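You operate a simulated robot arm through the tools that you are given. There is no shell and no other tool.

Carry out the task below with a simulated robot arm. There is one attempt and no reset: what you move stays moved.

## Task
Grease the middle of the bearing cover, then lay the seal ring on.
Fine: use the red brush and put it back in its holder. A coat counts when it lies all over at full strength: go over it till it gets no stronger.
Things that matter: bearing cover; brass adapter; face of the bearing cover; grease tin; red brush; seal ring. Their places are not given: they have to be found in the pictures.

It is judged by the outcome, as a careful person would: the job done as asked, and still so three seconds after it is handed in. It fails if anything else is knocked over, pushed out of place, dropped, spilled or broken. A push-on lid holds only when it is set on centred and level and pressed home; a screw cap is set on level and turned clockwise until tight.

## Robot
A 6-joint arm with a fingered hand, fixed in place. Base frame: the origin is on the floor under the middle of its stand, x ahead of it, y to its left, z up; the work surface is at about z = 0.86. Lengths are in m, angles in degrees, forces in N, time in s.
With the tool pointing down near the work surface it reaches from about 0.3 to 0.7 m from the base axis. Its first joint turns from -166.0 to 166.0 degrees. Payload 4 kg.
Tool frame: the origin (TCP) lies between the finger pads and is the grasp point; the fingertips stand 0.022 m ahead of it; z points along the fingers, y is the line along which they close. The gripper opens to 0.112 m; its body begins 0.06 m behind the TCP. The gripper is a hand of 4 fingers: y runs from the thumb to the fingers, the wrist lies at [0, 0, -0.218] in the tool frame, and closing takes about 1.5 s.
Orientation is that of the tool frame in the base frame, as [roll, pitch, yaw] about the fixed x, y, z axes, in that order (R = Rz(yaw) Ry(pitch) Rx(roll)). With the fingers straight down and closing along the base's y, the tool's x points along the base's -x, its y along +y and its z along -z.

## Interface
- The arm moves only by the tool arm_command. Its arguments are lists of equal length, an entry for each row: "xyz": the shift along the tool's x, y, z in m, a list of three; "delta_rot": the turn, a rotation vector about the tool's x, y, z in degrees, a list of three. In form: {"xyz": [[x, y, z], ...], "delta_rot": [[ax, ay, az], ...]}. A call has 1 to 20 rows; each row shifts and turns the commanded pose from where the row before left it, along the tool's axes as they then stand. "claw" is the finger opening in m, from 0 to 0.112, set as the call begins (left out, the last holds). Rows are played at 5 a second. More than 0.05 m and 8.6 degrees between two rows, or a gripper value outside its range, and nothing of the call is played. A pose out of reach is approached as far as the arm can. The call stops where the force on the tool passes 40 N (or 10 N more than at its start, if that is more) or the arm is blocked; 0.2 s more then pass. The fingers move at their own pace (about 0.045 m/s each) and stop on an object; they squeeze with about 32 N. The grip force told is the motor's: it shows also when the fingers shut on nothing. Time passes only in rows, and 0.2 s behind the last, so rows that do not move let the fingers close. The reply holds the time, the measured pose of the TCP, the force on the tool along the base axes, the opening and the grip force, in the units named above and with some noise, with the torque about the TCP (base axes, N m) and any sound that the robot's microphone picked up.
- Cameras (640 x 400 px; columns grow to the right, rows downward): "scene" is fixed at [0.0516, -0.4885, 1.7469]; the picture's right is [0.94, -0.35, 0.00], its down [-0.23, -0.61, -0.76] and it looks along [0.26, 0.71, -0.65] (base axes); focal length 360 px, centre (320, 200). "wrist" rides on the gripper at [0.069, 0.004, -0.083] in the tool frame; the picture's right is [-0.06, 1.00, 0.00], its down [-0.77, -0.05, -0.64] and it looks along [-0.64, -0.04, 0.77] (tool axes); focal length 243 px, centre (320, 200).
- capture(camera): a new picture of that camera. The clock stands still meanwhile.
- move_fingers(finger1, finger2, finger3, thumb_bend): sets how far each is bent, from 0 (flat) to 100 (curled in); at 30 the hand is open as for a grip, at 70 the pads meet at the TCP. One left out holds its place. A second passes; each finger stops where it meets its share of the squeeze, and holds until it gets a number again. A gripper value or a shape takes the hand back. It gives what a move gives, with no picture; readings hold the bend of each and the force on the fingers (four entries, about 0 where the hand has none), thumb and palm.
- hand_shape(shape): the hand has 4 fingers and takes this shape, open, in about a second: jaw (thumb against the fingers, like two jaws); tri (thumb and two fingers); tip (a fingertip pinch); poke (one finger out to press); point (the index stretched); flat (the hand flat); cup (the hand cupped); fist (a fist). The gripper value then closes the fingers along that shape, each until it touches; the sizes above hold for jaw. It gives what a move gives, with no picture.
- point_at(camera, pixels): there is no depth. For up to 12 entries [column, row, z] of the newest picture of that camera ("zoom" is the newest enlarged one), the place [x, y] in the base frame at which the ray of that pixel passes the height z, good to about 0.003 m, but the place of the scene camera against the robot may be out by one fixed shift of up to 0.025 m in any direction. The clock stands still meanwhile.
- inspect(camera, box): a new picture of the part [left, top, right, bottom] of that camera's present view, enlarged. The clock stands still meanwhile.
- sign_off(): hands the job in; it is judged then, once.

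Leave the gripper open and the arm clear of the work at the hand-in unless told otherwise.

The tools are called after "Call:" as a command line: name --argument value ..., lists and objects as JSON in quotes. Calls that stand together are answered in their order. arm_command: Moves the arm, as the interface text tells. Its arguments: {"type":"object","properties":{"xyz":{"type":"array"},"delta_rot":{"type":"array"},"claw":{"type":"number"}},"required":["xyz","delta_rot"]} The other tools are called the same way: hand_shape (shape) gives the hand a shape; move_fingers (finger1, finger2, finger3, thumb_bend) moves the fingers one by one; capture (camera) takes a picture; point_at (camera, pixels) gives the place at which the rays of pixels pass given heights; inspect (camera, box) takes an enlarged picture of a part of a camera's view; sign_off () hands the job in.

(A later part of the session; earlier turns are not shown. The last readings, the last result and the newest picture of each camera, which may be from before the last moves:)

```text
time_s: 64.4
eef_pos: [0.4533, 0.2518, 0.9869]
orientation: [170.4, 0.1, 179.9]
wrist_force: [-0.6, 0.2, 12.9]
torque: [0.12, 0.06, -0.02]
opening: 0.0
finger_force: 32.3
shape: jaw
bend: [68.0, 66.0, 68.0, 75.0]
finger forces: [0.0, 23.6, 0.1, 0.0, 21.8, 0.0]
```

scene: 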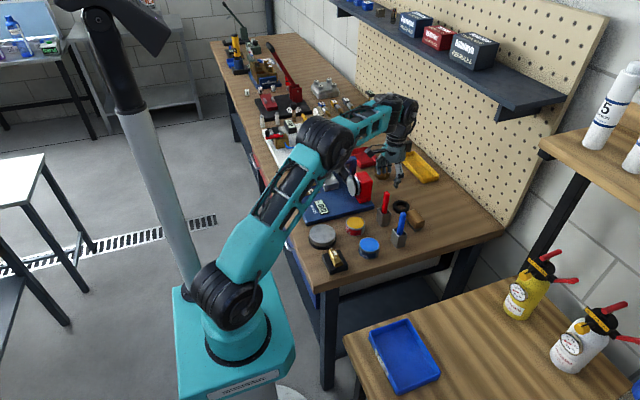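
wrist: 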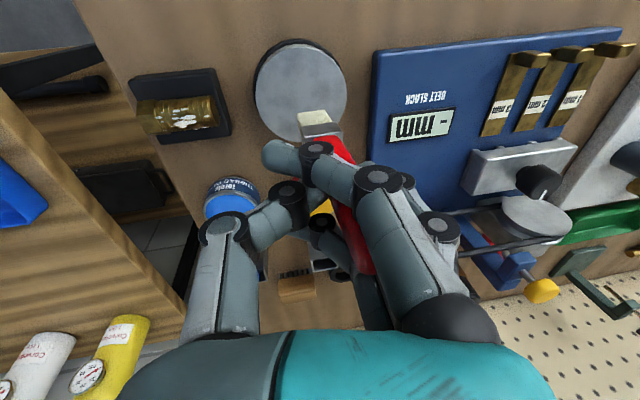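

Contact at 13 N is a bit firm. I'll ease 0.8 mm, swirl a little and lift.

Call:
arm_command --xyz '[[0, 0.0001, -0.0008], [0, 0.004, 0.0007], [-0.004, 0, 0], [0, -0.004, -0.0007], [0, -0.004, -0.0007], [0.004, 0, 0], [0.004, 0, 0], [0, 0.004, 0.0007], [-0.004, 0, 0], [0, 0, 0], [0, 0.0033, -0.0197], [0, 0.0033, -0.0197], [0, 0, 0]]' --delta_rot '[[0, 0, 0], [0, 0, 0], [0, 0, 0], [0, 0, 0], [0, 0, 0], [0, 0, 0], [0, 0, 0], [0, 0, 0], [0, 0, 0], [0, 0, 0], [0, 0, 0], [0, 0, 0], [0, 0, 0]]'

Call:
inspect --camera "wrist" --box '[240, 40, 400, 170]'

Call:
inspect --camera "scene" --box '[320, 170, 400, 250]'

```text
time_s: 67.2
eef_pos: [0.4521, 0.2517, 1.0286]
orientation: [170.6, 0.0, 179.8]
wrist_force: [0.0, 0.3, -0.8]
torque: [-0.04, -0.02, -0.03]
opening: 0.0002
finger_force: 32.3
shape: jaw
bend: [68.0, 66.0, 68.0, 75.0]
finger forces: [0.1, 19.7, 0.0, 0.1, 19.7, 0.0]
```

```text
3.08 times, centred on (320, 105) of wrist
```

zoom: 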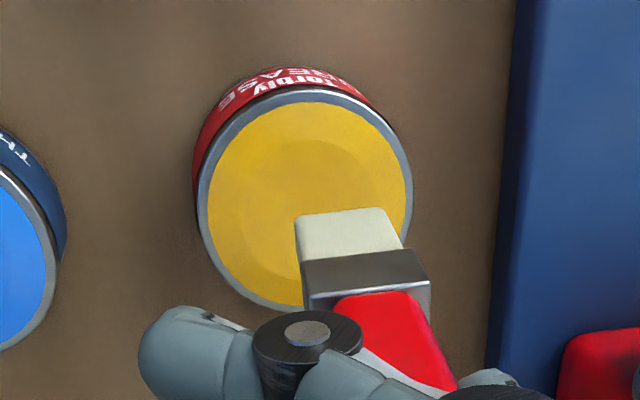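

```text
5.00 times, centred on (360, 210) of scene
```

zoom: 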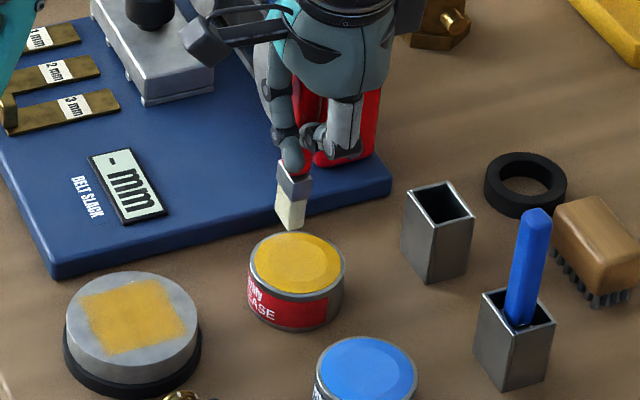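

Now back to the cover's area corner and down to light contact.

Call:
arm_command --xyz '[[0.0268, -0.00497, -0.00083], [0.0268, -0.00497, -0.00083], [0.0268, -0.00497, -0.00083], [0.0268, -0.00497, -0.00083], [0.0268, -0.00497, -0.00083], [0, -0.0033, 0.0197], [0, -0.0033, 0.0197], [0, -0.0006, 0.0035], [0, 0, 0]]' --delta_rot '[[0, 0, 0], [0, 0, 0], [0, 0, 0], [0, 0, 0], [0, 0, 0], [0, 0, 0], [0, 0, 0], [0, 0, 0], [0, 0, 0]]'

Call:
inspect --camera "wrist" --box '[240, 20, 400, 150]'

```text
time_s: 69.2
eef_pos: [0.3204, 0.2258, 0.9833]
orientation: [170.5, 0.0, -180.0]
wrist_force: [0.1, 0.5, 1.7]
torque: [0.02, -0.02, 0.0]
opening: 0.0
finger_force: 32.3
shape: jaw
bend: [68.0, 66.0, 68.0, 75.0]
finger forces: [0.1, 19.8, 0.0, 0.1, 19.6, 0.0]
```

```text
3.08 times, centred on (320, 85) of wrist
```

zoom: 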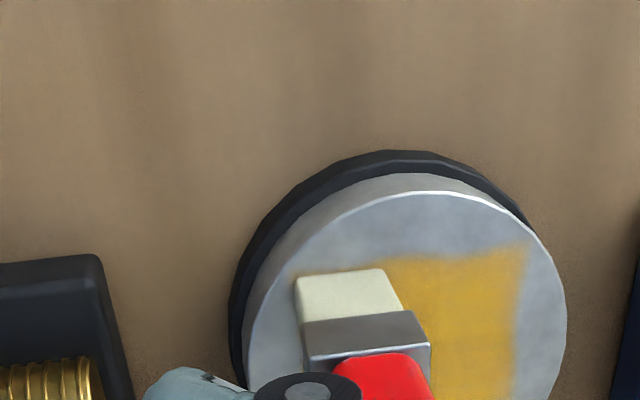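

Contact is 1.7 N at the corner. Two lines now.

Call:
arm_command --xyz '[[0, -0.0001, 0.0004], [0, 0.0048, 0.0008], [0, 0.0048, 0.0008], [0, 0.0048, 0.0008], [0, 0.0048, 0.0008], [0, 0.0048, 0.0008], [0, 0.0048, 0.0008], [0, 0.0048, 0.0008], [-0.01, 0, 0], [0, -0.0048, -0.0008], [0, -0.0048, -0.0008], [0, -0.0048, -0.0008], [0, -0.0048, -0.0008], [0, -0.0048, -0.0008], [0, -0.0048, -0.0008], [0, -0.0048, -0.0008]]' --delta_rot '[[0, 0, 0], [0, 0, 0], [0, 0, 0], [0, 0, 0], [0, 0, 0], [0, 0, 0], [0, 0, 0], [0, 0, 0], [0, 0, 0], [0, 0, 0], [0, 0, 0], [0, 0, 0], [0, 0, 0], [0, 0, 0], [0, 0, 0], [0, 0, 0]]'

Call:
arm_command --xyz '[[-0.01, 0, 0], [0, 0.0048, 0.0008], [0, 0.0048, 0.0008], [0, 0.0048, 0.0008], [0, 0.0048, 0.0008], [0, 0.0048, 0.0008], [0, 0.0048, 0.0008], [0, 0.0048, 0.0008], [-0.01, 0, 0], [0, -0.0048, -0.0008], [0, -0.0048, -0.0008], [0, -0.0048, -0.0008], [0, -0.0048, -0.0008], [0, -0.0048, -0.0008], [0, -0.0048, -0.0008], [0, -0.0048, -0.0008]]' --delta_rot '[[0, 0, 0], [0, 0, 0], [0, 0, 0], [0, 0, 0], [0, 0, 0], [0, 0, 0], [0, 0, 0], [0, 0, 0], [0, 0, 0], [0, 0, 0], [0, 0, 0], [0, 0, 0], [0, 0, 0], [0, 0, 0], [0, 0, 0], [0, 0, 0]]'

Call:
inspect --camera "wrist" --box '[240, 20, 400, 150]'

```text
time_s: 72.6
eef_pos: [0.3293, 0.2254, 0.9832]
orientation: [170.5, 0.0, -180.0]
wrist_force: [-0.2, 1.5, 2.6]
torque: [0.12, -0.06, 0.0]
opening: 0.0005
finger_force: 32.5
shape: jaw
bend: [68.0, 66.0, 68.0, 75.0]
finger forces: [0.0, 20.6, 0.1, 0.0, 18.9, 0.0]
```

```text
time_s: 76.0
eef_pos: [0.3487, 0.2257, 0.9834]
orientation: [170.4, -0.1, -180.0]
wrist_force: [-0.5, 0.6, 1.4]
torque: [0.04, -0.02, 0.02]
opening: 0.0001
finger_force: 32.0
shape: jaw
bend: [68.0, 66.0, 68.0, 75.0]
finger forces: [0.0, 20.2, 0.1, 0.1, 19.3, 0.0]
```

```text
3.08 times, centred on (320, 85) of wrist
```

zoom: 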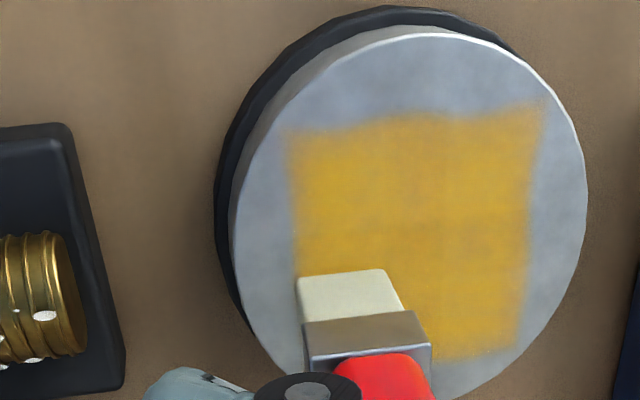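

The coat is looking even. I'll do the fifth line, slightly firmer, and return over the middle.

Call:
arm_command --xyz '[[-0.009, 0, 0.0003], [0, 0.0048, 0.0008], [0, 0.0048, 0.0008], [0, 0.0048, 0.0008], [0, 0.0048, 0.0008], [0, 0.0048, 0.0008], [0, 0.0048, 0.0008], [0, 0.0048, 0.0008], [0.014, 0, 0], [0, -0.0048, -0.0008], [0, -0.0048, -0.0008], [0, -0.0048, -0.0008], [0, -0.0048, -0.0008], [0, -0.0048, -0.0008], [0, -0.0048, -0.0008], [0, -0.0048, -0.0008]]' --delta_rot '[[0, 0, 0], [0, 0, 0], [0, 0, 0], [0, 0, 0], [0, 0, 0], [0, 0, 0], [0, 0, 0], [0, 0, 0], [0, 0, 0], [0, 0, 0], [0, 0, 0], [0, 0, 0], [0, 0, 0], [0, 0, 0], [0, 0, 0], [0, 0, 0]]'

Call:
arm_command --xyz '[[0.014, 0, 0], [0, 0.0048, 0.0008], [0, 0.0048, 0.0008], [0, 0.0048, 0.0008], [0, 0.0048, 0.0008], [0, 0.0048, 0.0008], [0, 0.0048, 0.0008], [0, 0.0048, 0.0008], [0.008, 0, 0], [0, -0.0048, -0.0008], [0, -0.0048, -0.0008], [0, -0.0048, -0.0008], [0, -0.0048, -0.0008], [0, -0.0048, -0.0008], [0, -0.0048, -0.0008], [0, -0.0048, -0.0008]]' --delta_rot '[[0, 0, 0], [0, 0, 0], [0, 0, 0], [0, 0, 0], [0, 0, 0], [0, 0, 0], [0, 0, 0], [0, 0, 0], [0, 0, 0], [0, 0, 0], [0, 0, 0], [0, 0, 0], [0, 0, 0], [0, 0, 0], [0, 0, 0], [0, 0, 0]]'

Call:
inspect --camera "scene" --box '[300, 205, 350, 255]'

```text
time_s: 79.4
eef_pos: [0.345, 0.2272, 0.9839]
orientation: [170.6, -0.1, 180.0]
wrist_force: [1.1, -0.2, 1.0]
torque: [0.03, 0.0, 0.02]
opening: 0.0
finger_force: 31.9
shape: jaw
bend: [68.0, 66.0, 68.0, 75.0]
finger forces: [0.0, 20.5, 0.0, 0.0, 19.7, 0.0]
```

```text
time_s: 82.8
eef_pos: [0.3221, 0.2259, 0.9829]
orientation: [170.6, 0.1, -180.0]
wrist_force: [0.3, 1.2, 3.8]
torque: [0.14, -0.01, -0.01]
opening: 0.0
finger_force: 31.9
shape: jaw
bend: [68.0, 66.0, 68.0, 75.0]
finger forces: [0.0, 20.6, 0.1, 0.0, 19.0, 0.1]
```

```text
8.00 times, centred on (325, 230) of scene
```

zoom: 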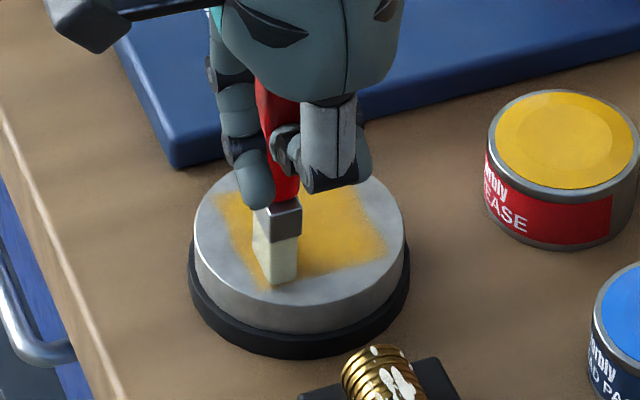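

I'll lift and move clear again for a comparison view of the coat.

Call:
arm_command --xyz '[[0, 0.0033, -0.0197], [0, 0.0033, -0.0197], [0, 0.0012, -0.007], [-0.03, 0.0055, 0.0009], [-0.03, 0.0055, 0.0009], [-0.03, 0.0055, 0.0009], [-0.03, 0.0055, 0.0009], [-0.01, 0.0025, 0.0004], [0, 0, 0]]' --delta_rot '[[0, 0, 0], [0, 0, 0], [0, 0, 0], [0, 0, 0], [0, 0, 0], [0, 0, 0], [0, 0, 0], [0, 0, 0], [0, 0, 0]]'

Call:
inspect --camera "scene" --box '[300, 205, 350, 255]'

Call:
inspect --camera "scene" --box '[311, 212, 339, 240]'

```text
time_s: 84.8
eef_pos: [0.4529, 0.2516, 1.0295]
orientation: [170.6, 0.0, -179.9]
wrist_force: [-0.4, 0.6, -1.1]
torque: [0.02, -0.02, 0.01]
opening: 0.0001
finger_force: 31.7
shape: jaw
bend: [68.0, 66.0, 68.0, 75.0]
finger forces: [0.0, 19.6, 0.0, 0.0, 19.6, 0.1]
```

```text
8.00 times, centred on (325, 230) of scene
```

zoom: 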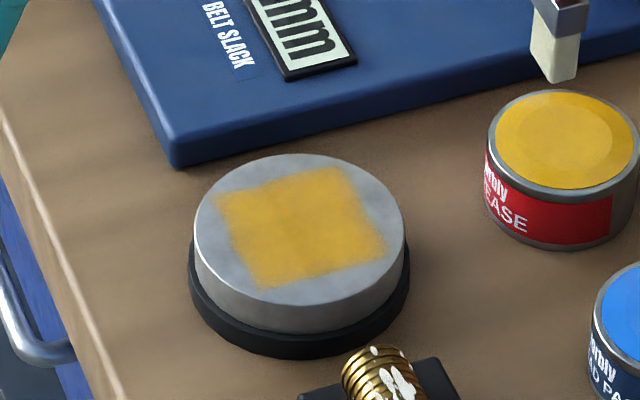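

```text
14.29 times, centred on (325, 226) of scene
```

zoom: 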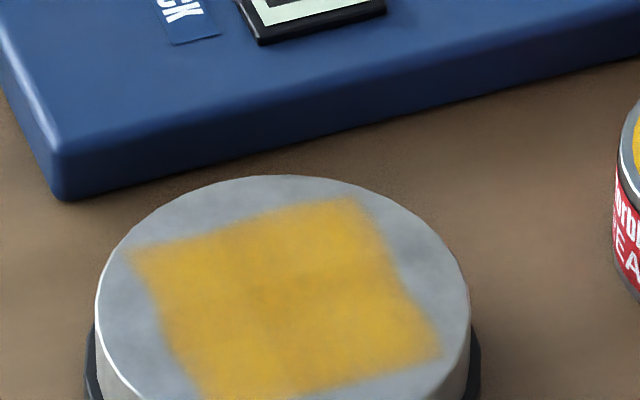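

It looks the same as before this pass, so it gets no stronger there. I'll check the lower part of the square too.

Call:
inspect --camera "scene" --box '[311, 220, 339, 248]'

Call:
inspect --camera "wrist" --box '[240, 20, 420, 240]'

```text
14.29 times, centred on (325, 234) of scene
```

zoom: 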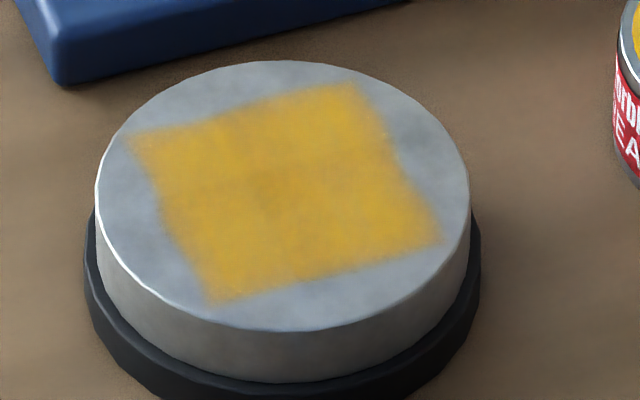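

```text
1.82 times, centred on (330, 130) of wrist
```

zoom: 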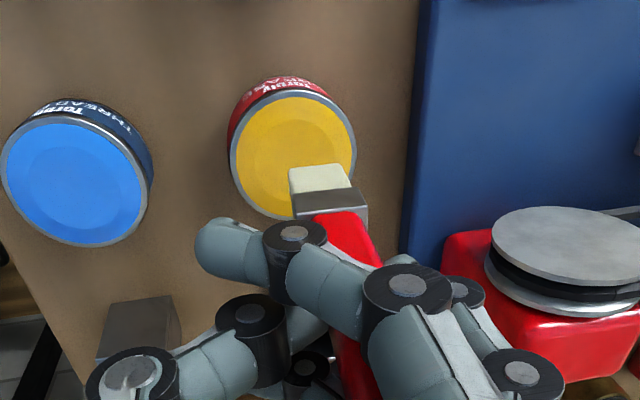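

The coat looks even, with a slightly darker centre that may only be the metal's mottling. To be sure it gets no stronger, I'll do one more loaded pass. First the dip.

Call:
arm_command --xyz '[[0, -0.0033, 0.0197], [0, -0.0033, 0.0197], [0, -0.0003, 0.002], [0, 0, 0]]' --delta_rot '[[0, 0, 0], [0, 0, 0], [0, 0, 0], [0, 0, 0]]'

```text
time_s: 85.8
eef_pos: [0.4523, 0.2526, 0.9877]
orientation: [170.5, 0.0, 179.9]
wrist_force: [0.3, 0.1, -0.8]
torque: [0.0, -0.02, 0.03]
opening: 0.0002
finger_force: 32.1
shape: jaw
bend: [68.0, 66.0, 68.0, 75.0]
finger forces: [0.0, 19.5, 0.0, 0.0, 19.6, 0.0]
```

Not touching yet. I'll go 1 mm lower, swirl and lift.

Call:
arm_command --xyz '[[0, -0.0001, 0.0008], [0, 0, 0]]' --delta_rot '[[0, 0, 0], [0, 0, 0]]'

```text
time_s: 86.4
eef_pos: [0.4532, 0.2506, 0.9876]
orientation: [170.5, 0.0, 180.0]
wrist_force: [0.0, 0.3, 0.6]
torque: [0.02, 0.02, -0.03]
opening: 0.0001
finger_force: 32.2
shape: jaw
bend: [68.0, 66.0, 68.0, 75.0]
finger forces: [0.0, 19.9, 0.1, 0.0, 19.8, 0.1]
```

Call:
arm_command --xyz '[[0, -0.0001, 0.0007], [0, 0.004, 0.0007], [-0.004, 0, 0], [0, -0.004, -0.0007], [0, -0.004, -0.0007], [0.004, 0, 0], [0.004, 0, 0], [0, 0.004, 0.0007], [-0.004, 0, 0], [0, 0, 0]]' --delta_rot '[[0, 0, 0], [0, 0, 0], [0, 0, 0], [0, 0, 0], [0, 0, 0], [0, 0, 0], [0, 0, 0], [0, 0, 0], [0, 0, 0], [0, 0, 0]]'

Call:
arm_command --xyz '[[0, 0.0033, -0.0197], [0, 0.0033, -0.0197], [0.0268, -0.00497, -0.00083], [0.0268, -0.00497, -0.00083], [0.0268, -0.00497, -0.00083], [0.0268, -0.00497, -0.00083], [0.0248, -0.00497, -0.00083], [0, 0, 0]]' --delta_rot '[[0, 0, 0], [0, 0, 0], [0, 0, 0], [0, 0, 0], [0, 0, 0], [0, 0, 0], [0, 0, 0], [0, 0, 0]]'

```text
time_s: 88.6
eef_pos: [0.4528, 0.2505, 0.9871]
orientation: [170.5, 0.0, -180.0]
wrist_force: [-2.5, -2.3, 6.2]
torque: [-0.07, 0.13, 0.0]
opening: 0.0002
finger_force: 31.8
shape: jaw
bend: [68.0, 66.0, 68.0, 75.0]
finger forces: [0.1, 22.2, 0.1, 0.0, 22.9, 0.0]
```

```text
time_s: 90.4
eef_pos: [0.3209, 0.2261, 1.0269]
orientation: [170.5, 0.1, 180.0]
wrist_force: [-0.2, -0.2, -0.5]
torque: [0.0, -0.03, 0.01]
opening: 0.0004
finger_force: 32.1
shape: jaw
bend: [68.0, 66.0, 68.0, 75.0]
finger forces: [0.1, 19.8, 0.0, 0.1, 19.8, 0.0]
```

Loaded at 6 N. I'm over the corner of the area again; now lowering to contact.

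Call:
arm_command --xyz '[[0, -0.0033, 0.0197], [0, -0.0033, 0.0197], [0, -0.0006, 0.0036], [0, 0, 0]]' --delta_rot '[[0, 0, 0], [0, 0, 0], [0, 0, 0], [0, 0, 0]]'

```text
time_s: 91.4
eef_pos: [0.3215, 0.2265, 0.983]
orientation: [170.5, 0.1, 180.0]
wrist_force: [0.4, 0.6, 3.7]
torque: [0.02, -0.02, 0.01]
opening: 0.0004
finger_force: 32.0
shape: jaw
bend: [68.0, 66.0, 68.0, 75.0]
finger forces: [0.0, 20.8, 0.0, 0.0, 20.3, 0.0]
```

Contact at 3.7 N. I'll run the full zigzag.

Call:
arm_command --xyz '[[0, 0.0048, 0.0008], [0, 0.0048, 0.0008], [0, 0.0048, 0.0008], [0, 0.0048, 0.0008], [0, 0.0048, 0.0008], [0, 0.0048, 0.0008], [0, 0.0048, 0.0008], [-0.009, 0, 0], [0, -0.0048, -0.0008], [0, -0.0048, -0.0008], [0, -0.0048, -0.0008], [0, -0.0048, -0.0008], [0, -0.0048, -0.0008], [0, -0.0048, -0.0008], [0, -0.0048, -0.0008]]' --delta_rot '[[0, 0, 0], [0, 0, 0], [0, 0, 0], [0, 0, 0], [0, 0, 0], [0, 0, 0], [0, 0, 0], [0, 0, 0], [0, 0, 0], [0, 0, 0], [0, 0, 0], [0, 0, 0], [0, 0, 0], [0, 0, 0], [0, 0, 0]]'

Call:
arm_command --xyz '[[-0.009, 0, 0.0003], [0, 0.0048, 0.0008], [0, 0.0048, 0.0008], [0, 0.0048, 0.0008], [0, 0.0048, 0.0008], [0, 0.0048, 0.0008], [0, 0.0048, 0.0008], [0, 0.0048, 0.0008], [-0.009, 0, 0], [0, -0.0048, -0.0008], [0, -0.0048, -0.0008], [0, -0.0048, -0.0008], [0, -0.0048, -0.0008], [0, -0.0048, -0.0008], [0, -0.0048, -0.0008], [0, -0.0048, -0.0008]]' --delta_rot '[[0, 0, 0], [0, 0, 0], [0, 0, 0], [0, 0, 0], [0, 0, 0], [0, 0, 0], [0, 0, 0], [0, 0, 0], [0, 0, 0], [0, 0, 0], [0, 0, 0], [0, 0, 0], [0, 0, 0], [0, 0, 0], [0, 0, 0], [0, 0, 0]]'

Call:
arm_command --xyz '[[-0.009, 0, 0.0003], [0, 0.0048, 0.0008], [0, 0.0048, 0.0008], [0, 0.0048, 0.0008], [0, 0.0048, 0.0008], [0, 0.0048, 0.0008], [0, 0.0048, 0.0008], [0, 0.0048, 0.0008], [0.014, 0, 0], [0, -0.0048, -0.0008], [0, -0.0048, -0.0008], [0, -0.0048, -0.0008], [0, -0.0048, -0.0008], [0, -0.0048, -0.0008], [0, -0.0048, -0.0008], [0, -0.0048, -0.0008]]' --delta_rot '[[0, 0, 0], [0, 0, 0], [0, 0, 0], [0, 0, 0], [0, 0, 0], [0, 0, 0], [0, 0, 0], [0, 0, 0], [0, 0, 0], [0, 0, 0], [0, 0, 0], [0, 0, 0], [0, 0, 0], [0, 0, 0], [0, 0, 0], [0, 0, 0]]'

```text
time_s: 94.6
eef_pos: [0.3295, 0.2266, 0.9833]
orientation: [170.4, 0.0, 180.0]
wrist_force: [0.4, 0.1, 0.0]
torque: [0.01, 0.01, 0.0]
opening: 0.0003
finger_force: 32.0
shape: jaw
bend: [68.0, 66.0, 68.0, 75.0]
finger forces: [0.1, 20.2, 0.0, 0.1, 19.4, 0.0]
```

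```text
time_s: 98.0
eef_pos: [0.3466, 0.2267, 0.9839]
orientation: [170.5, 0.0, -180.0]
wrist_force: [0.1, 1.6, 5.2]
torque: [0.17, -0.05, -0.03]
opening: 0.0003
finger_force: 32.1
shape: jaw
bend: [68.0, 66.0, 68.0, 75.0]
finger forces: [0.0, 20.9, 0.0, 0.0, 18.5, 0.0]
```

```text
time_s: 101.4
eef_pos: [0.3426, 0.2252, 0.9828]
orientation: [170.5, 0.0, 179.9]
wrist_force: [-0.3, 0.4, 1.7]
torque: [0.06, -0.02, 0.04]
opening: 0.0002
finger_force: 32.0
shape: jaw
bend: [68.0, 66.0, 68.0, 75.0]
finger forces: [0.0, 20.3, 0.1, 0.0, 19.7, 0.0]
```

One more pair of return lines, slightly firmer, then lift clear and compare.

Call:
arm_command --xyz '[[0.012, 0, 0.0003], [0, 0.0048, 0.0008], [0, 0.0048, 0.0008], [0, 0.0048, 0.0008], [0, 0.0048, 0.0008], [0, 0.0048, 0.0008], [0, 0.0048, 0.0008], [0, 0.0048, 0.0008], [0.009, 0, 0], [0, -0.0048, -0.0008], [0, -0.0048, -0.0008], [0, -0.0048, -0.0008], [0, -0.0048, -0.0008], [0, -0.0048, -0.0008], [0, -0.0048, -0.0008], [0, -0.0048, -0.0008]]' --delta_rot '[[0, 0, 0], [0, 0, 0], [0, 0, 0], [0, 0, 0], [0, 0, 0], [0, 0, 0], [0, 0, 0], [0, 0, 0], [0, 0, 0], [0, 0, 0], [0, 0, 0], [0, 0, 0], [0, 0, 0], [0, 0, 0], [0, 0, 0], [0, 0, 0]]'

Call:
arm_command --xyz '[[0, 0.0033, -0.0197], [0, 0.0033, -0.0197], [0, 0.0033, -0.0197], [0, 0.0033, -0.0197], [-0.03, 0.0055, 0.0009], [-0.03, 0.0055, 0.0009], [-0.03, 0.0055, 0.0009], [-0.03, 0.0055, 0.0009], [-0.01, 0.0025, 0.0004], [0, 0, 0]]' --delta_rot '[[0, 0, 0], [0, 0, 0], [0, 0, 0], [0, 0, 0], [0, 0, 0], [0, 0, 0], [0, 0, 0], [0, 0, 0], [0, 0, 0], [0, 0, 0]]'

Call:
inspect --camera "scene" --box '[311, 220, 339, 248]'

Call:
capture --camera "wrist"

```text
time_s: 104.8
eef_pos: [0.3216, 0.2256, 0.9819]
orientation: [170.5, 0.0, 179.9]
wrist_force: [0.3, 0.5, 2.7]
torque: [0.05, -0.04, -0.03]
opening: 0.0
finger_force: 31.8
shape: jaw
bend: [68.0, 66.0, 68.0, 75.0]
finger forces: [0.0, 20.5, 0.0, 0.1, 19.8, 0.0]
```

```text
time_s: 107.0
eef_pos: [0.452, 0.2511, 1.0616]
orientation: [170.5, 0.0, 180.0]
wrist_force: [-1.0, 0.0, -0.2]
torque: [-0.03, 0.03, 0.03]
opening: 0.0
finger_force: 32.0
shape: jaw
bend: [68.0, 66.0, 68.0, 75.0]
finger forces: [0.0, 19.4, 0.0, 0.1, 19.5, 0.1]
```

```text
14.29 times, centred on (325, 234) of scene
```

zoom: 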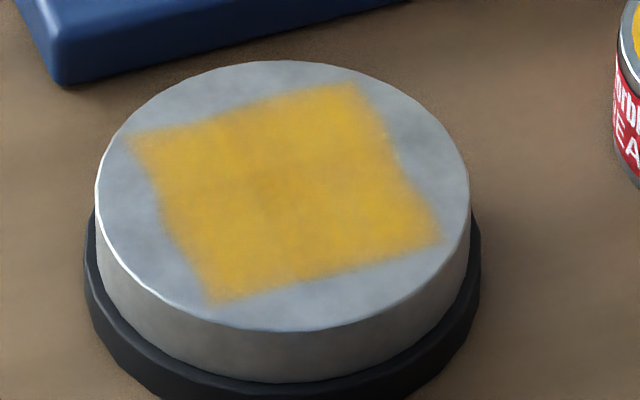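

```text
taken
```

wrist: 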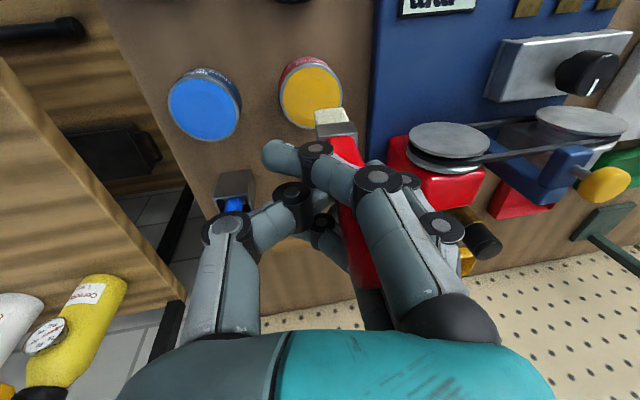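

The coat looks the same as before the pass, so it's at full strength. Next I'll put the brush back. I'll move above the holder at (0.564,0.270), keeping the tip about 60 mm above its rim.

Call:
arm_command --xyz '[[-0.028, 0.0008, -0.005], [-0.028, 0.0008, -0.005], [-0.028, 0, 0], [-0.027, 0, 0], [0, 0, 0]]' --delta_rot '[[0, 0, 0], [0, 0, 0], [0, 0, 0], [0, 0, 0], [0, 0, 0]]'

Call:
capture --camera "wrist"

Call:
inspect --camera "scene" --box '[360, 150, 430, 230]'

Call:
inspect --camera "wrist" --box '[260, 50, 400, 190]'

```text
time_s: 108.2
eef_pos: [0.5639, 0.2505, 1.0739]
orientation: [170.4, 0.0, -180.0]
wrist_force: [0.8, 0.6, -1.0]
torque: [-0.02, -0.04, 0.02]
opening: 0.0002
finger_force: 31.6
shape: jaw
bend: [68.0, 66.0, 68.0, 75.0]
finger forces: [0.1, 19.0, 0.1, 0.0, 19.1, 0.1]
```

```text
taken
```

wrist: 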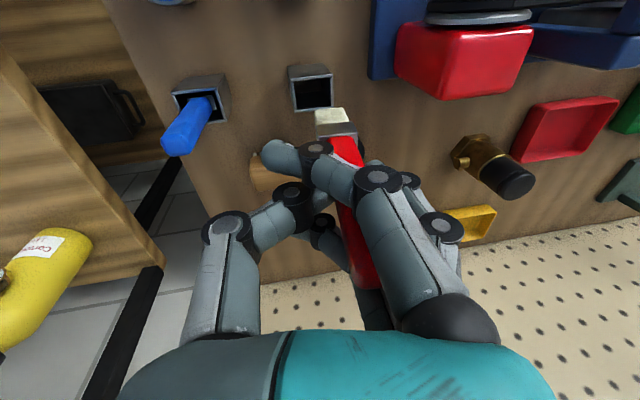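

```text
5.00 times, centred on (395, 190) of scene
```

zoom: 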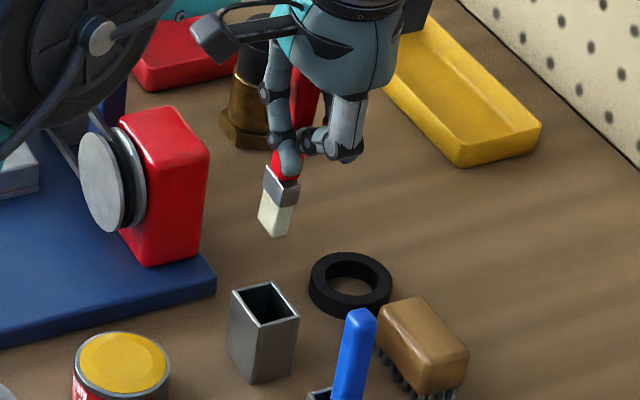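

```text
2.86 times, centred on (330, 120) of wrist
```

zoom: 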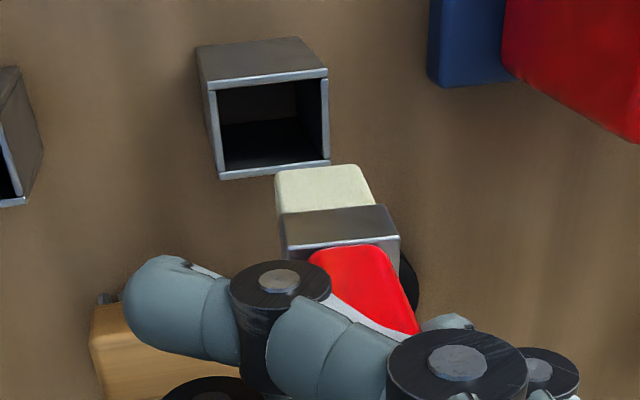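

The bristles hang just beyond and right of the holder opening in the wrist view. I'll measure the brush's lean from its tip and ferrule.

Call:
point_at --camera "zoom" --pixels '[[275, 176, 0.977], [363, 166, 0.977], [281, 215, 1.004], [384, 205, 1.004], [288, 250, 1.022], [400, 237, 1.022], [269, 80, 0.912], [275, 170, 0.912], [214, 130, 0.912], [329, 120, 0.912]]'

```text
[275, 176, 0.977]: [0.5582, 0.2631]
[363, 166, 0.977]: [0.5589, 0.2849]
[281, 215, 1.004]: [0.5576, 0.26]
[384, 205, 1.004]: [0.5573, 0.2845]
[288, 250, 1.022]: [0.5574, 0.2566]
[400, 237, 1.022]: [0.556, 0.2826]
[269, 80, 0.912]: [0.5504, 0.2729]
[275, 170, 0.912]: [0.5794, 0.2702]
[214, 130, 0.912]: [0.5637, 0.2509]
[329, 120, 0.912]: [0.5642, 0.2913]
```

The tip leans about 5.6° to +y. I'll tilt the hand back by that much and shift so the tip comes over the holder centre, then check.

Call:
arm_command --xyz '[[0, 0, 0], [0, 0, 0], [-0.001, 0.0065, 0.0004], [0, 0, 0]]' --delta_rot '[[2.8, 0, 0], [2.8, 0, 0], [0, 0, 0], [0, 0, 0]]'

Call:
inspect --camera "wrist" --box '[260, 50, 400, 190]'

Call:
point_at --camera "zoom" --pixels '[[275, 176, 0.9755], [363, 166, 0.9755], [281, 215, 1.003], [384, 205, 1.003], [288, 250, 1.021], [400, 237, 1.021]]'

```text
time_s: 109.2
eef_pos: [0.563, 0.2581, 1.0719]
orientation: [176.1, -0.1, -179.9]
wrist_force: [-0.4, 0.2, -0.4]
torque: [0.0, 0.01, 0.02]
opening: 0.0001
finger_force: 31.8
shape: jaw
bend: [68.0, 66.0, 68.0, 75.0]
finger forces: [0.0, 19.0, 0.0, 0.0, 19.1, 0.0]
```

```text
2.86 times, centred on (330, 120) of wrist
```

zoom: 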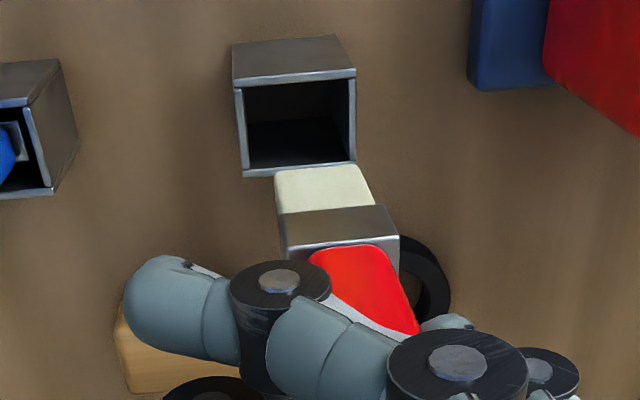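

```text
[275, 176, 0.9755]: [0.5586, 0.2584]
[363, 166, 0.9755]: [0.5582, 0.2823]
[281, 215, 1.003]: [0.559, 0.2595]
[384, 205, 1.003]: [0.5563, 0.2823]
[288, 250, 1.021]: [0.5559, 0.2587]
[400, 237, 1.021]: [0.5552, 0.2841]
```

The brush is vertical and centred over the holder at (0.563,0.271). I'll lower until the tip is near the rim and check the alignment.

Call:
arm_command --xyz '[[-0.0015, -0.0014, 0.02], [0, -0.0014, 0.02], [0, -0.0012, 0.017], [0, 0, 0]]' --delta_rot '[[0, 0, 0], [0, 0, 0], [0, 0, 0], [0, 0, 0]]'

Call:
inspect --camera "wrist" --box '[260, 50, 400, 190]'

Call:
inspect --camera "scene" --box '[365, 170, 415, 230]'

```text
time_s: 110.2
eef_pos: [0.5657, 0.2561, 1.0148]
orientation: [176.1, 0.1, 179.9]
wrist_force: [-0.2, 0.5, -0.3]
torque: [-0.02, 0.05, -0.03]
opening: 0.0
finger_force: 31.7
shape: jaw
bend: [68.0, 66.0, 68.0, 75.0]
finger forces: [0.1, 19.0, 0.1, 0.1, 19.0, 0.1]
```

```text
2.86 times, centred on (330, 120) of wrist
```

zoom: 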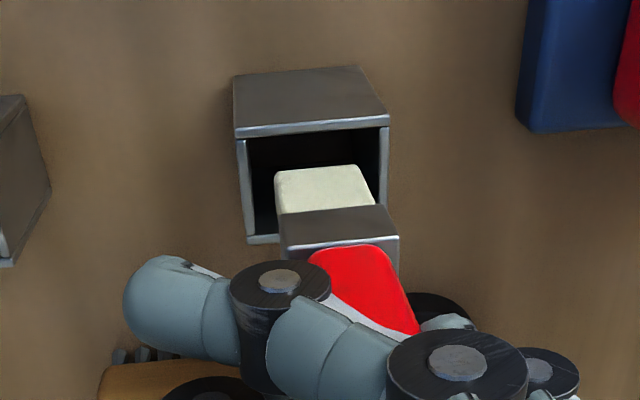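

```text
6.67 times, centred on (390, 200) of scene
```

zoom: 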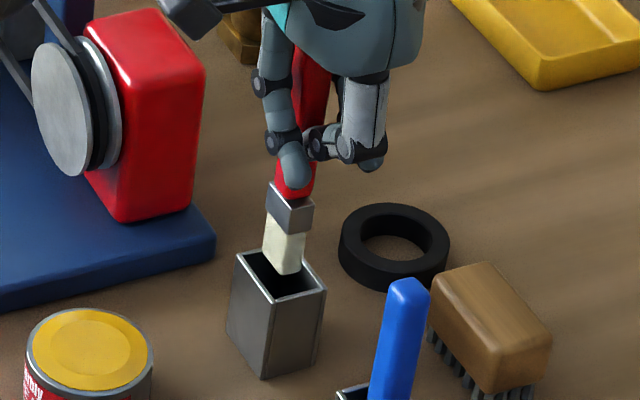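

The bristle tip sits inside the opening at rim level. I'll continue down slowly.

Call:
arm_command --xyz '[[0, -0.0017, 0.01], [0, -0.0007, 0.01], [0, -0.0007, 0.01], [0, 0, 0]]' --delta_rot '[[0, 0, 0], [0, 0, 0], [0, 0, 0], [0, 0, 0]]'

Call:
inspect --camera "wrist" --box '[260, 70, 400, 210]'

Call:
inspect --camera "scene" --box '[365, 170, 415, 230]'

```text
time_s: 111.2
eef_pos: [0.5653, 0.2561, 0.9859]
orientation: [176.1, 0.0, 180.0]
wrist_force: [-0.7, 0.3, -0.8]
torque: [0.0, -0.03, -0.03]
opening: 0.0003
finger_force: 32.1
shape: jaw
bend: [68.0, 66.0, 68.0, 75.0]
finger forces: [0.0, 19.0, 0.0, 0.0, 18.9, 0.0]
```

```text
2.86 times, centred on (330, 140) of wrist
```

zoom: 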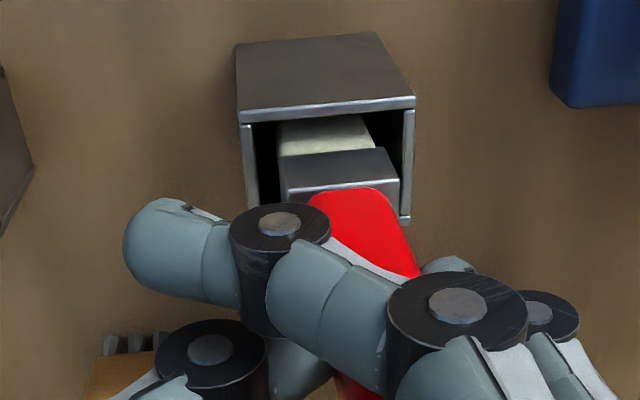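

```text
6.67 times, centred on (390, 200) of scene
```

zoom: 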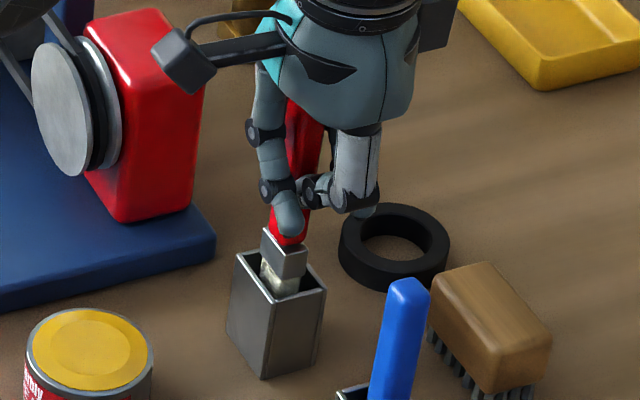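

It's going in freely, though the ferrule is a little close to the +y wall. I'll shift 2 mm to −y and continue.

Call:
arm_command --xyz '[[0.0005, -0.0027, 0.007], [0, -0.0005, 0.007], [0, -0.0005, 0.007], [0, 0, 0]]' --delta_rot '[[0, 0, 0], [0, 0, 0], [0, 0, 0], [0, 0, 0]]'

Call:
inspect --camera "wrist" --box '[260, 70, 400, 210]'

Call:
inspect --camera "scene" --box '[365, 170, 415, 230]'

```text
time_s: 112.2
eef_pos: [0.5646, 0.253, 0.9628]
orientation: [176.1, -0.1, 179.9]
wrist_force: [0.1, -0.3, -0.9]
torque: [0.0, 0.01, 0.0]
opening: 0.0001
finger_force: 31.9
shape: jaw
bend: [68.0, 66.0, 68.0, 75.0]
finger forces: [0.0, 19.0, 0.0, 0.0, 19.0, 0.0]
```

```text
2.86 times, centred on (330, 140) of wrist
```

zoom: 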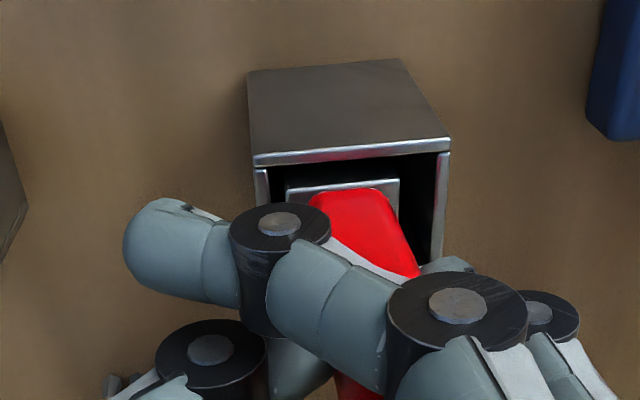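

```text
6.67 times, centred on (390, 200) of scene
```

zoom: 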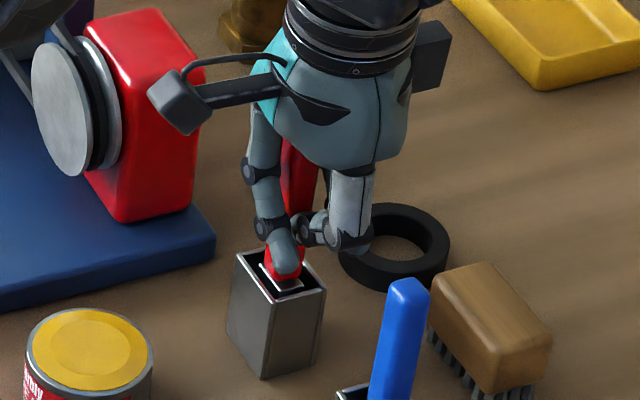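

The ferrule is inside the holder with space all round. I'll lower in 1.5 mm steps to the floor of the holder.

Call:
arm_command --xyz '[[0, 0.0005, 0.0015], [0, -0.0001, 0.0015], [0, 0, 0]]' --delta_rot '[[0, 0, 0], [0, 0, 0], [0, 0, 0]]'

```text
time_s: 113.0
eef_pos: [0.5642, 0.2545, 0.9603]
orientation: [176.2, 0.1, -179.9]
wrist_force: [0.3, -0.8, -0.6]
torque: [-0.01, -0.02, 0.01]
opening: 0.0
finger_force: 31.6
shape: jaw
bend: [68.0, 66.0, 68.0, 75.0]
finger forces: [0.0, 19.0, 0.0, 0.0, 19.0, 0.1]
```

Call:
arm_command --xyz '[[0, -0.0001, 0.0015], [0, -0.0001, 0.0015], [0, 0, 0]]' --delta_rot '[[0, 0, 0], [0, 0, 0], [0, 0, 0]]'

```text
time_s: 113.8
eef_pos: [0.5653, 0.2536, 0.9574]
orientation: [176.1, -0.1, 180.0]
wrist_force: [0.9, 0.4, 0.0]
torque: [-0.03, -0.01, 0.02]
opening: 0.0
finger_force: 32.1
shape: jaw
bend: [68.0, 66.0, 68.0, 75.0]
finger forces: [0.0, 19.1, 0.0, 0.0, 19.0, 0.1]
```

No contact yet at 0.9574, so I'll continue gently.

Call:
arm_command --xyz '[[0, -0.0001, 0.0012], [0, -0.0001, 0.0012], [0, 0, 0]]' --delta_rot '[[0, 0, 0], [0, 0, 0], [0, 0, 0]]'

```text
time_s: 114.6
eef_pos: [0.5642, 0.2539, 0.9561]
orientation: [176.1, 0.0, 180.0]
wrist_force: [-1.2, -0.6, -0.2]
torque: [-0.01, -0.02, 0.0]
opening: 0.0
finger_force: 32.9
shape: jaw
bend: [68.0, 66.0, 68.0, 75.0]
finger forces: [0.0, 19.0, 0.0, 0.0, 19.1, 0.0]
```

Call:
arm_command --xyz '[[0, -0.0001, 0.0012], [0, -0.0001, 0.0012], [0, 0, 0]]' --delta_rot '[[0, 0, 0], [0, 0, 0], [0, 0, 0]]'

Call:
inspect --camera "scene" --box '[365, 170, 415, 230]'

```text
time_s: 115.4
eef_pos: [0.565, 0.2542, 0.9532]
orientation: [176.1, 0.1, 179.9]
wrist_force: [-0.3, -0.7, 3.6]
torque: [0.03, -0.04, 0.0]
opening: 0.0002
finger_force: 32.3
shape: jaw
bend: [68.0, 66.0, 68.0, 75.0]
finger forces: [0.1, 19.5, 0.0, 0.0, 19.5, 0.1]
```

```text
6.67 times, centred on (390, 200) of scene
```

zoom: 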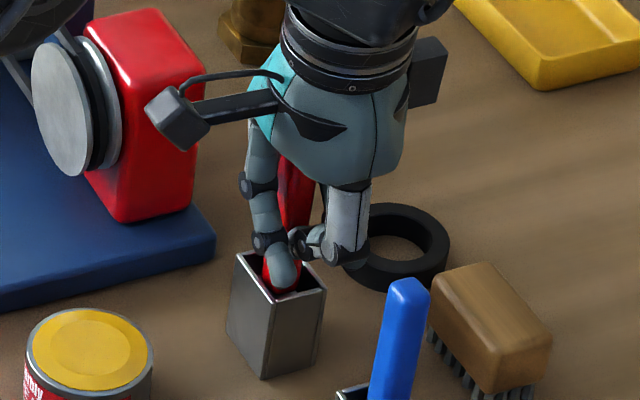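

The brush rests on the holder floor, at 3.6 N. I'll open the hand.

Call:
arm_command --xyz '[[0, 0, 0], [0, 0, 0], [0, 0, 0], [0, 0, 0], [0, 0, 0], [0, 0, 0], [0, 0, 0], [0, 0, 0]]' --delta_rot '[[0, 0, 0], [0, 0, 0], [0, 0, 0], [0, 0, 0], [0, 0, 0], [0, 0, 0], [0, 0, 0], [0, 0, 0]]' --claw 0.07

Call:
capture --camera "wrist"

Call:
inspect --camera "scene" --box '[365, 170, 415, 230]'

```text
time_s: 117.2
eef_pos: [0.5645, 0.2533, 0.9538]
orientation: [176.1, 0.0, 179.9]
wrist_force: [0.4, -0.2, -0.5]
torque: [0.01, -0.01, 0.02]
opening: 0.0699
finger_force: 0.2
shape: jaw
bend: [71.0, 71.0, 71.0, 68.0]
finger forces: [0.0, 0.0, 0.0, 0.0, 0.0, 0.0]
```

```text
taken
```

wrist: 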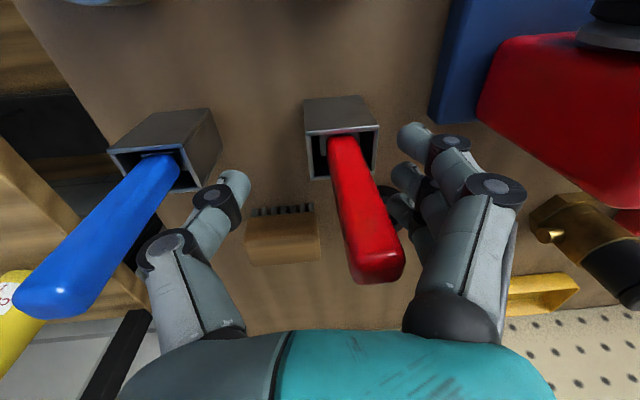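

```text
6.67 times, centred on (390, 200) of scene
```

zoom: 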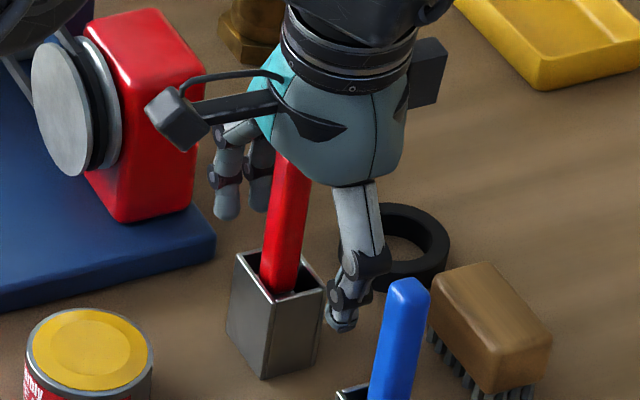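

The brush stands in its holder, released. I'll rise straight up, easing 8 mm to +y to keep the handle centred between the fingers.

Call:
arm_command --xyz '[[0, 0.008, 0.0005], [0, 0.0007, -0.01], [0, 0.0007, -0.01], [0, 0.001, -0.015], [0, 0.0014, -0.02], [0, 0.0014, -0.02], [0, 0.0014, -0.02], [0, 0.0014, -0.02], [0, 0, 0]]' --delta_rot '[[0, 0, 0], [0, 0, 0], [0, 0, 0], [0, 0, 0], [0, 0, 0], [0, 0, 0], [0, 0, 0], [0, 0, 0], [0, 0, 0]]'

Call:
capture --camera "wrist"

Call:
inspect --camera "scene" --box '[350, 150, 450, 250]'

```text
time_s: 119.2
eef_pos: [0.5649, 0.2632, 1.0705]
orientation: [176.0, -0.1, 179.9]
wrist_force: [0.0, 0.8, 0.0]
torque: [0.03, 0.02, 0.0]
opening: 0.0699
finger_force: 0.1
shape: jaw
bend: [71.0, 71.0, 71.0, 68.0]
finger forces: [0.1, 0.0, 0.1, 0.1, 0.1, 0.0]
```

```text
taken
```

wrist: 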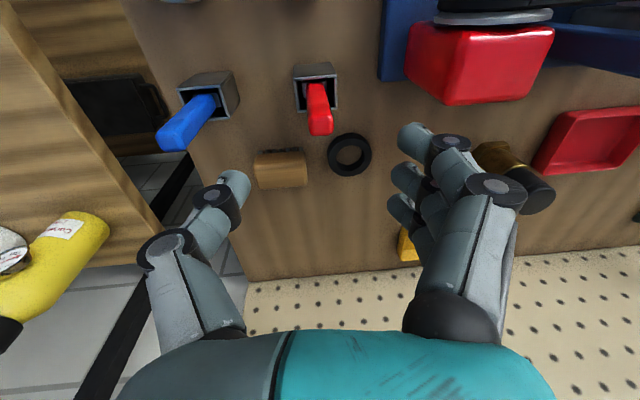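

```text
4.00 times, centred on (400, 200) of scene
```

zoom: 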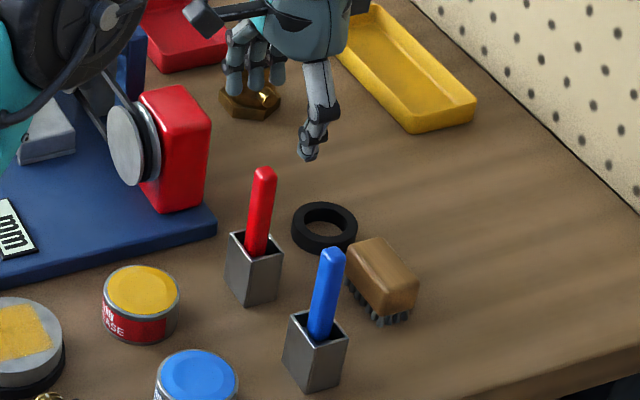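

The brush is back in its holder, upright, and nothing else moved. For the ring, I'll level the hand first and move to get a better look at it.

Call:
arm_command --xyz '[[0, 0, -0.005], [0, 0.01, 0], [0, 0.015, 0], [0, 0.015, 0], [0, 0, 0]]' --delta_rot '[[3.9, 0, 0], [0, 0, 0], [0, 0, 0], [0, 0, 0], [0, 0, 0]]'

Call:
inspect --camera "wrist" --box '[230, 60, 400, 220]'

```text
time_s: 120.4
eef_pos: [0.565, 0.3016, 1.0737]
orientation: [180.0, 0.0, 179.9]
wrist_force: [-0.6, -0.3, 0.3]
torque: [-0.02, -0.02, 0.02]
opening: 0.0699
finger_force: 0.1
shape: jaw
bend: [71.0, 71.0, 71.0, 68.0]
finger forces: [0.1, 0.0, 0.0, 0.0, 0.1, 0.1]
```

```text
2.50 times, centred on (315, 140) of wrist
```

zoom: 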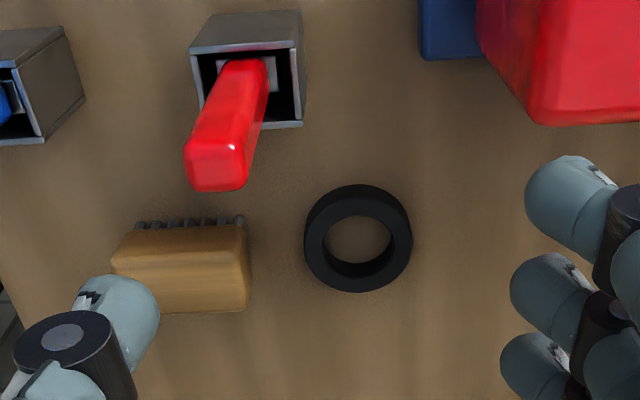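

Call:
point_at --camera "zoom" --pixels '[[304, 238, 0.872], [412, 234, 0.872], [357, 184, 0.872], [360, 293, 0.86], [360, 283, 0.872], [324, 236, 0.872], [394, 233, 0.872], [357, 263, 0.86], [358, 233, 0.872], [248, 290, 0.89], [248, 230, 0.89], [265, 265, 0.86]]'

```text
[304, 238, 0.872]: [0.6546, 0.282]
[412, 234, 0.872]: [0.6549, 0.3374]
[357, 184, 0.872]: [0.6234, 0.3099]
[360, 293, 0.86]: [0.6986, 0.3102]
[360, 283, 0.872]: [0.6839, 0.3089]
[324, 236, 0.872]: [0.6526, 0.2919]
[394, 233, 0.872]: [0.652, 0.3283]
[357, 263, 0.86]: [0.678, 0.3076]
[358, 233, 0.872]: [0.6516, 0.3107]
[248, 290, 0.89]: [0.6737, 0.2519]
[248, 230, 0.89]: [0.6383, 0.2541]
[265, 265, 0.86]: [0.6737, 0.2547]
```

The ring is centred near (0.657,0.310), about 54 mm across and about 20 mm high. The wooden wire brush lies close on its −y side with its edge at y≈0.254. I'll bring the hand over the ring and turn it 40° so the thumb comes down between the holder and the wire brush. This also tests reach at a safe height.

Call:
arm_command --xyz '[[-0.031, 0.003, 0], [-0.031, 0.003, 0], [-0.03, 0.002, 0], [0, 0, 0], [0, 0, 0], [0, 0, 0], [0, 0, 0], [0, 0, 0], [0, 0, 0]]' --delta_rot '[[0, 0, 0], [0, 0, 0], [0, 0, 0], [0, 0, 8], [0, 0, 8], [0, 0, 8], [0, 0, 8], [0, 0, 8], [0, 0, 0]]'

Call:
capture --camera "wrist"

Call:
capture --camera "scene"

```text
time_s: 122.4
eef_pos: [0.604, 0.3066, 1.0731]
orientation: [179.9, 0.0, 140.0]
wrist_force: [-0.1, -0.8, -0.4]
torque: [0.02, 0.03, -0.01]
opening: 0.0697
finger_force: 0.0
shape: jaw
bend: [71.0, 71.0, 71.0, 68.0]
finger forces: [0.1, 0.1, 0.0, 0.0, 0.0, 0.0]
out of reach, approached as far as the arm can: row 2, 3
```

```text
taken
```

wrist: 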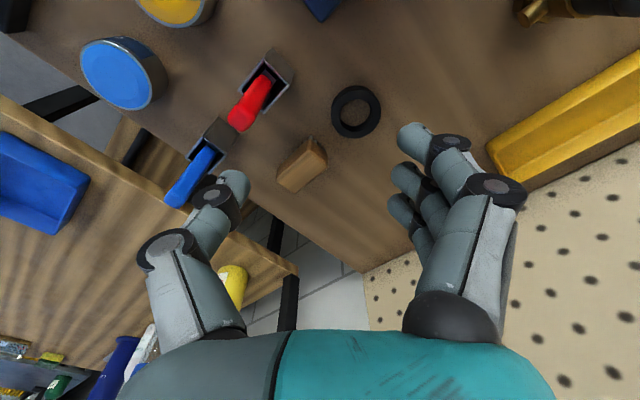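

```text
taken
```

scene: 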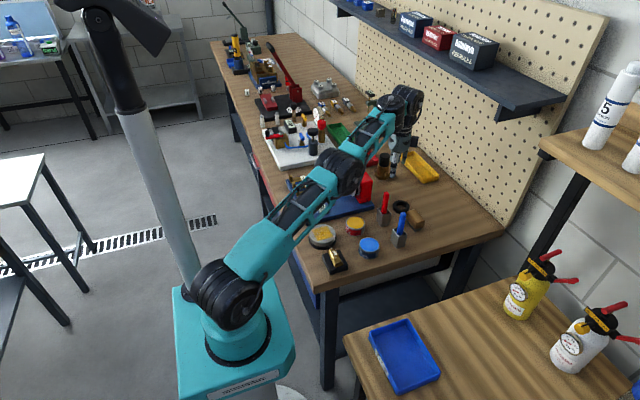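

At this height the arm stops at x=0.604, so the ring is out of reach with the hand straight down. I'll turn the hand back, tilt it 10° so the wrist comes nearer the base, and approach lower, where the reach is longer.

Call:
arm_command --xyz '[[0, 0, 0], [0, 0, 0], [0, 0, 0], [0, 0, 0], [0, 0, 0], [0, 0, 0], [0, 0, 0], [0, 0, 0.02], [0, 0, 0]]' --delta_rot '[[0, 0, -8], [0, 0, -8], [0, 0, -8], [0, 0, -8], [0, 0, -8], [0, -5, 0], [0, -5, 0], [0, 0, 0], [0, 0, 0]]'

Call:
capture --camera "wrist"

```text
time_s: 124.4
eef_pos: [0.6054, 0.3068, 1.0508]
orientation: [-179.9, 10.0, 179.9]
wrist_force: [0.5, 0.5, 0.3]
torque: [-0.04, -0.02, 0.03]
opening: 0.0701
finger_force: 0.1
shape: jaw
bend: [71.0, 71.0, 71.0, 68.0]
finger forces: [0.0, 0.1, 0.1, 0.1, 0.1, 0.0]
out of reach, approached as far as the arm can: row 6
```

```text
taken
```

wrist: 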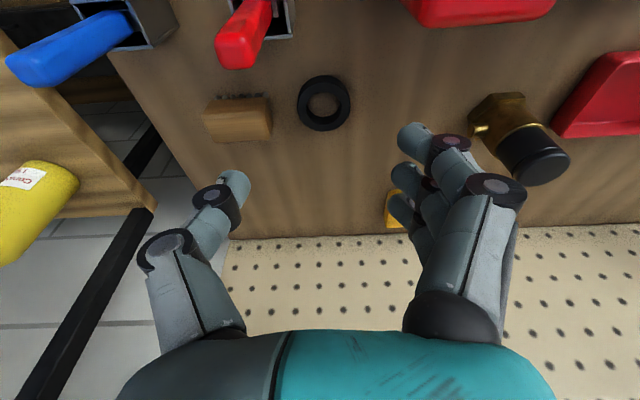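

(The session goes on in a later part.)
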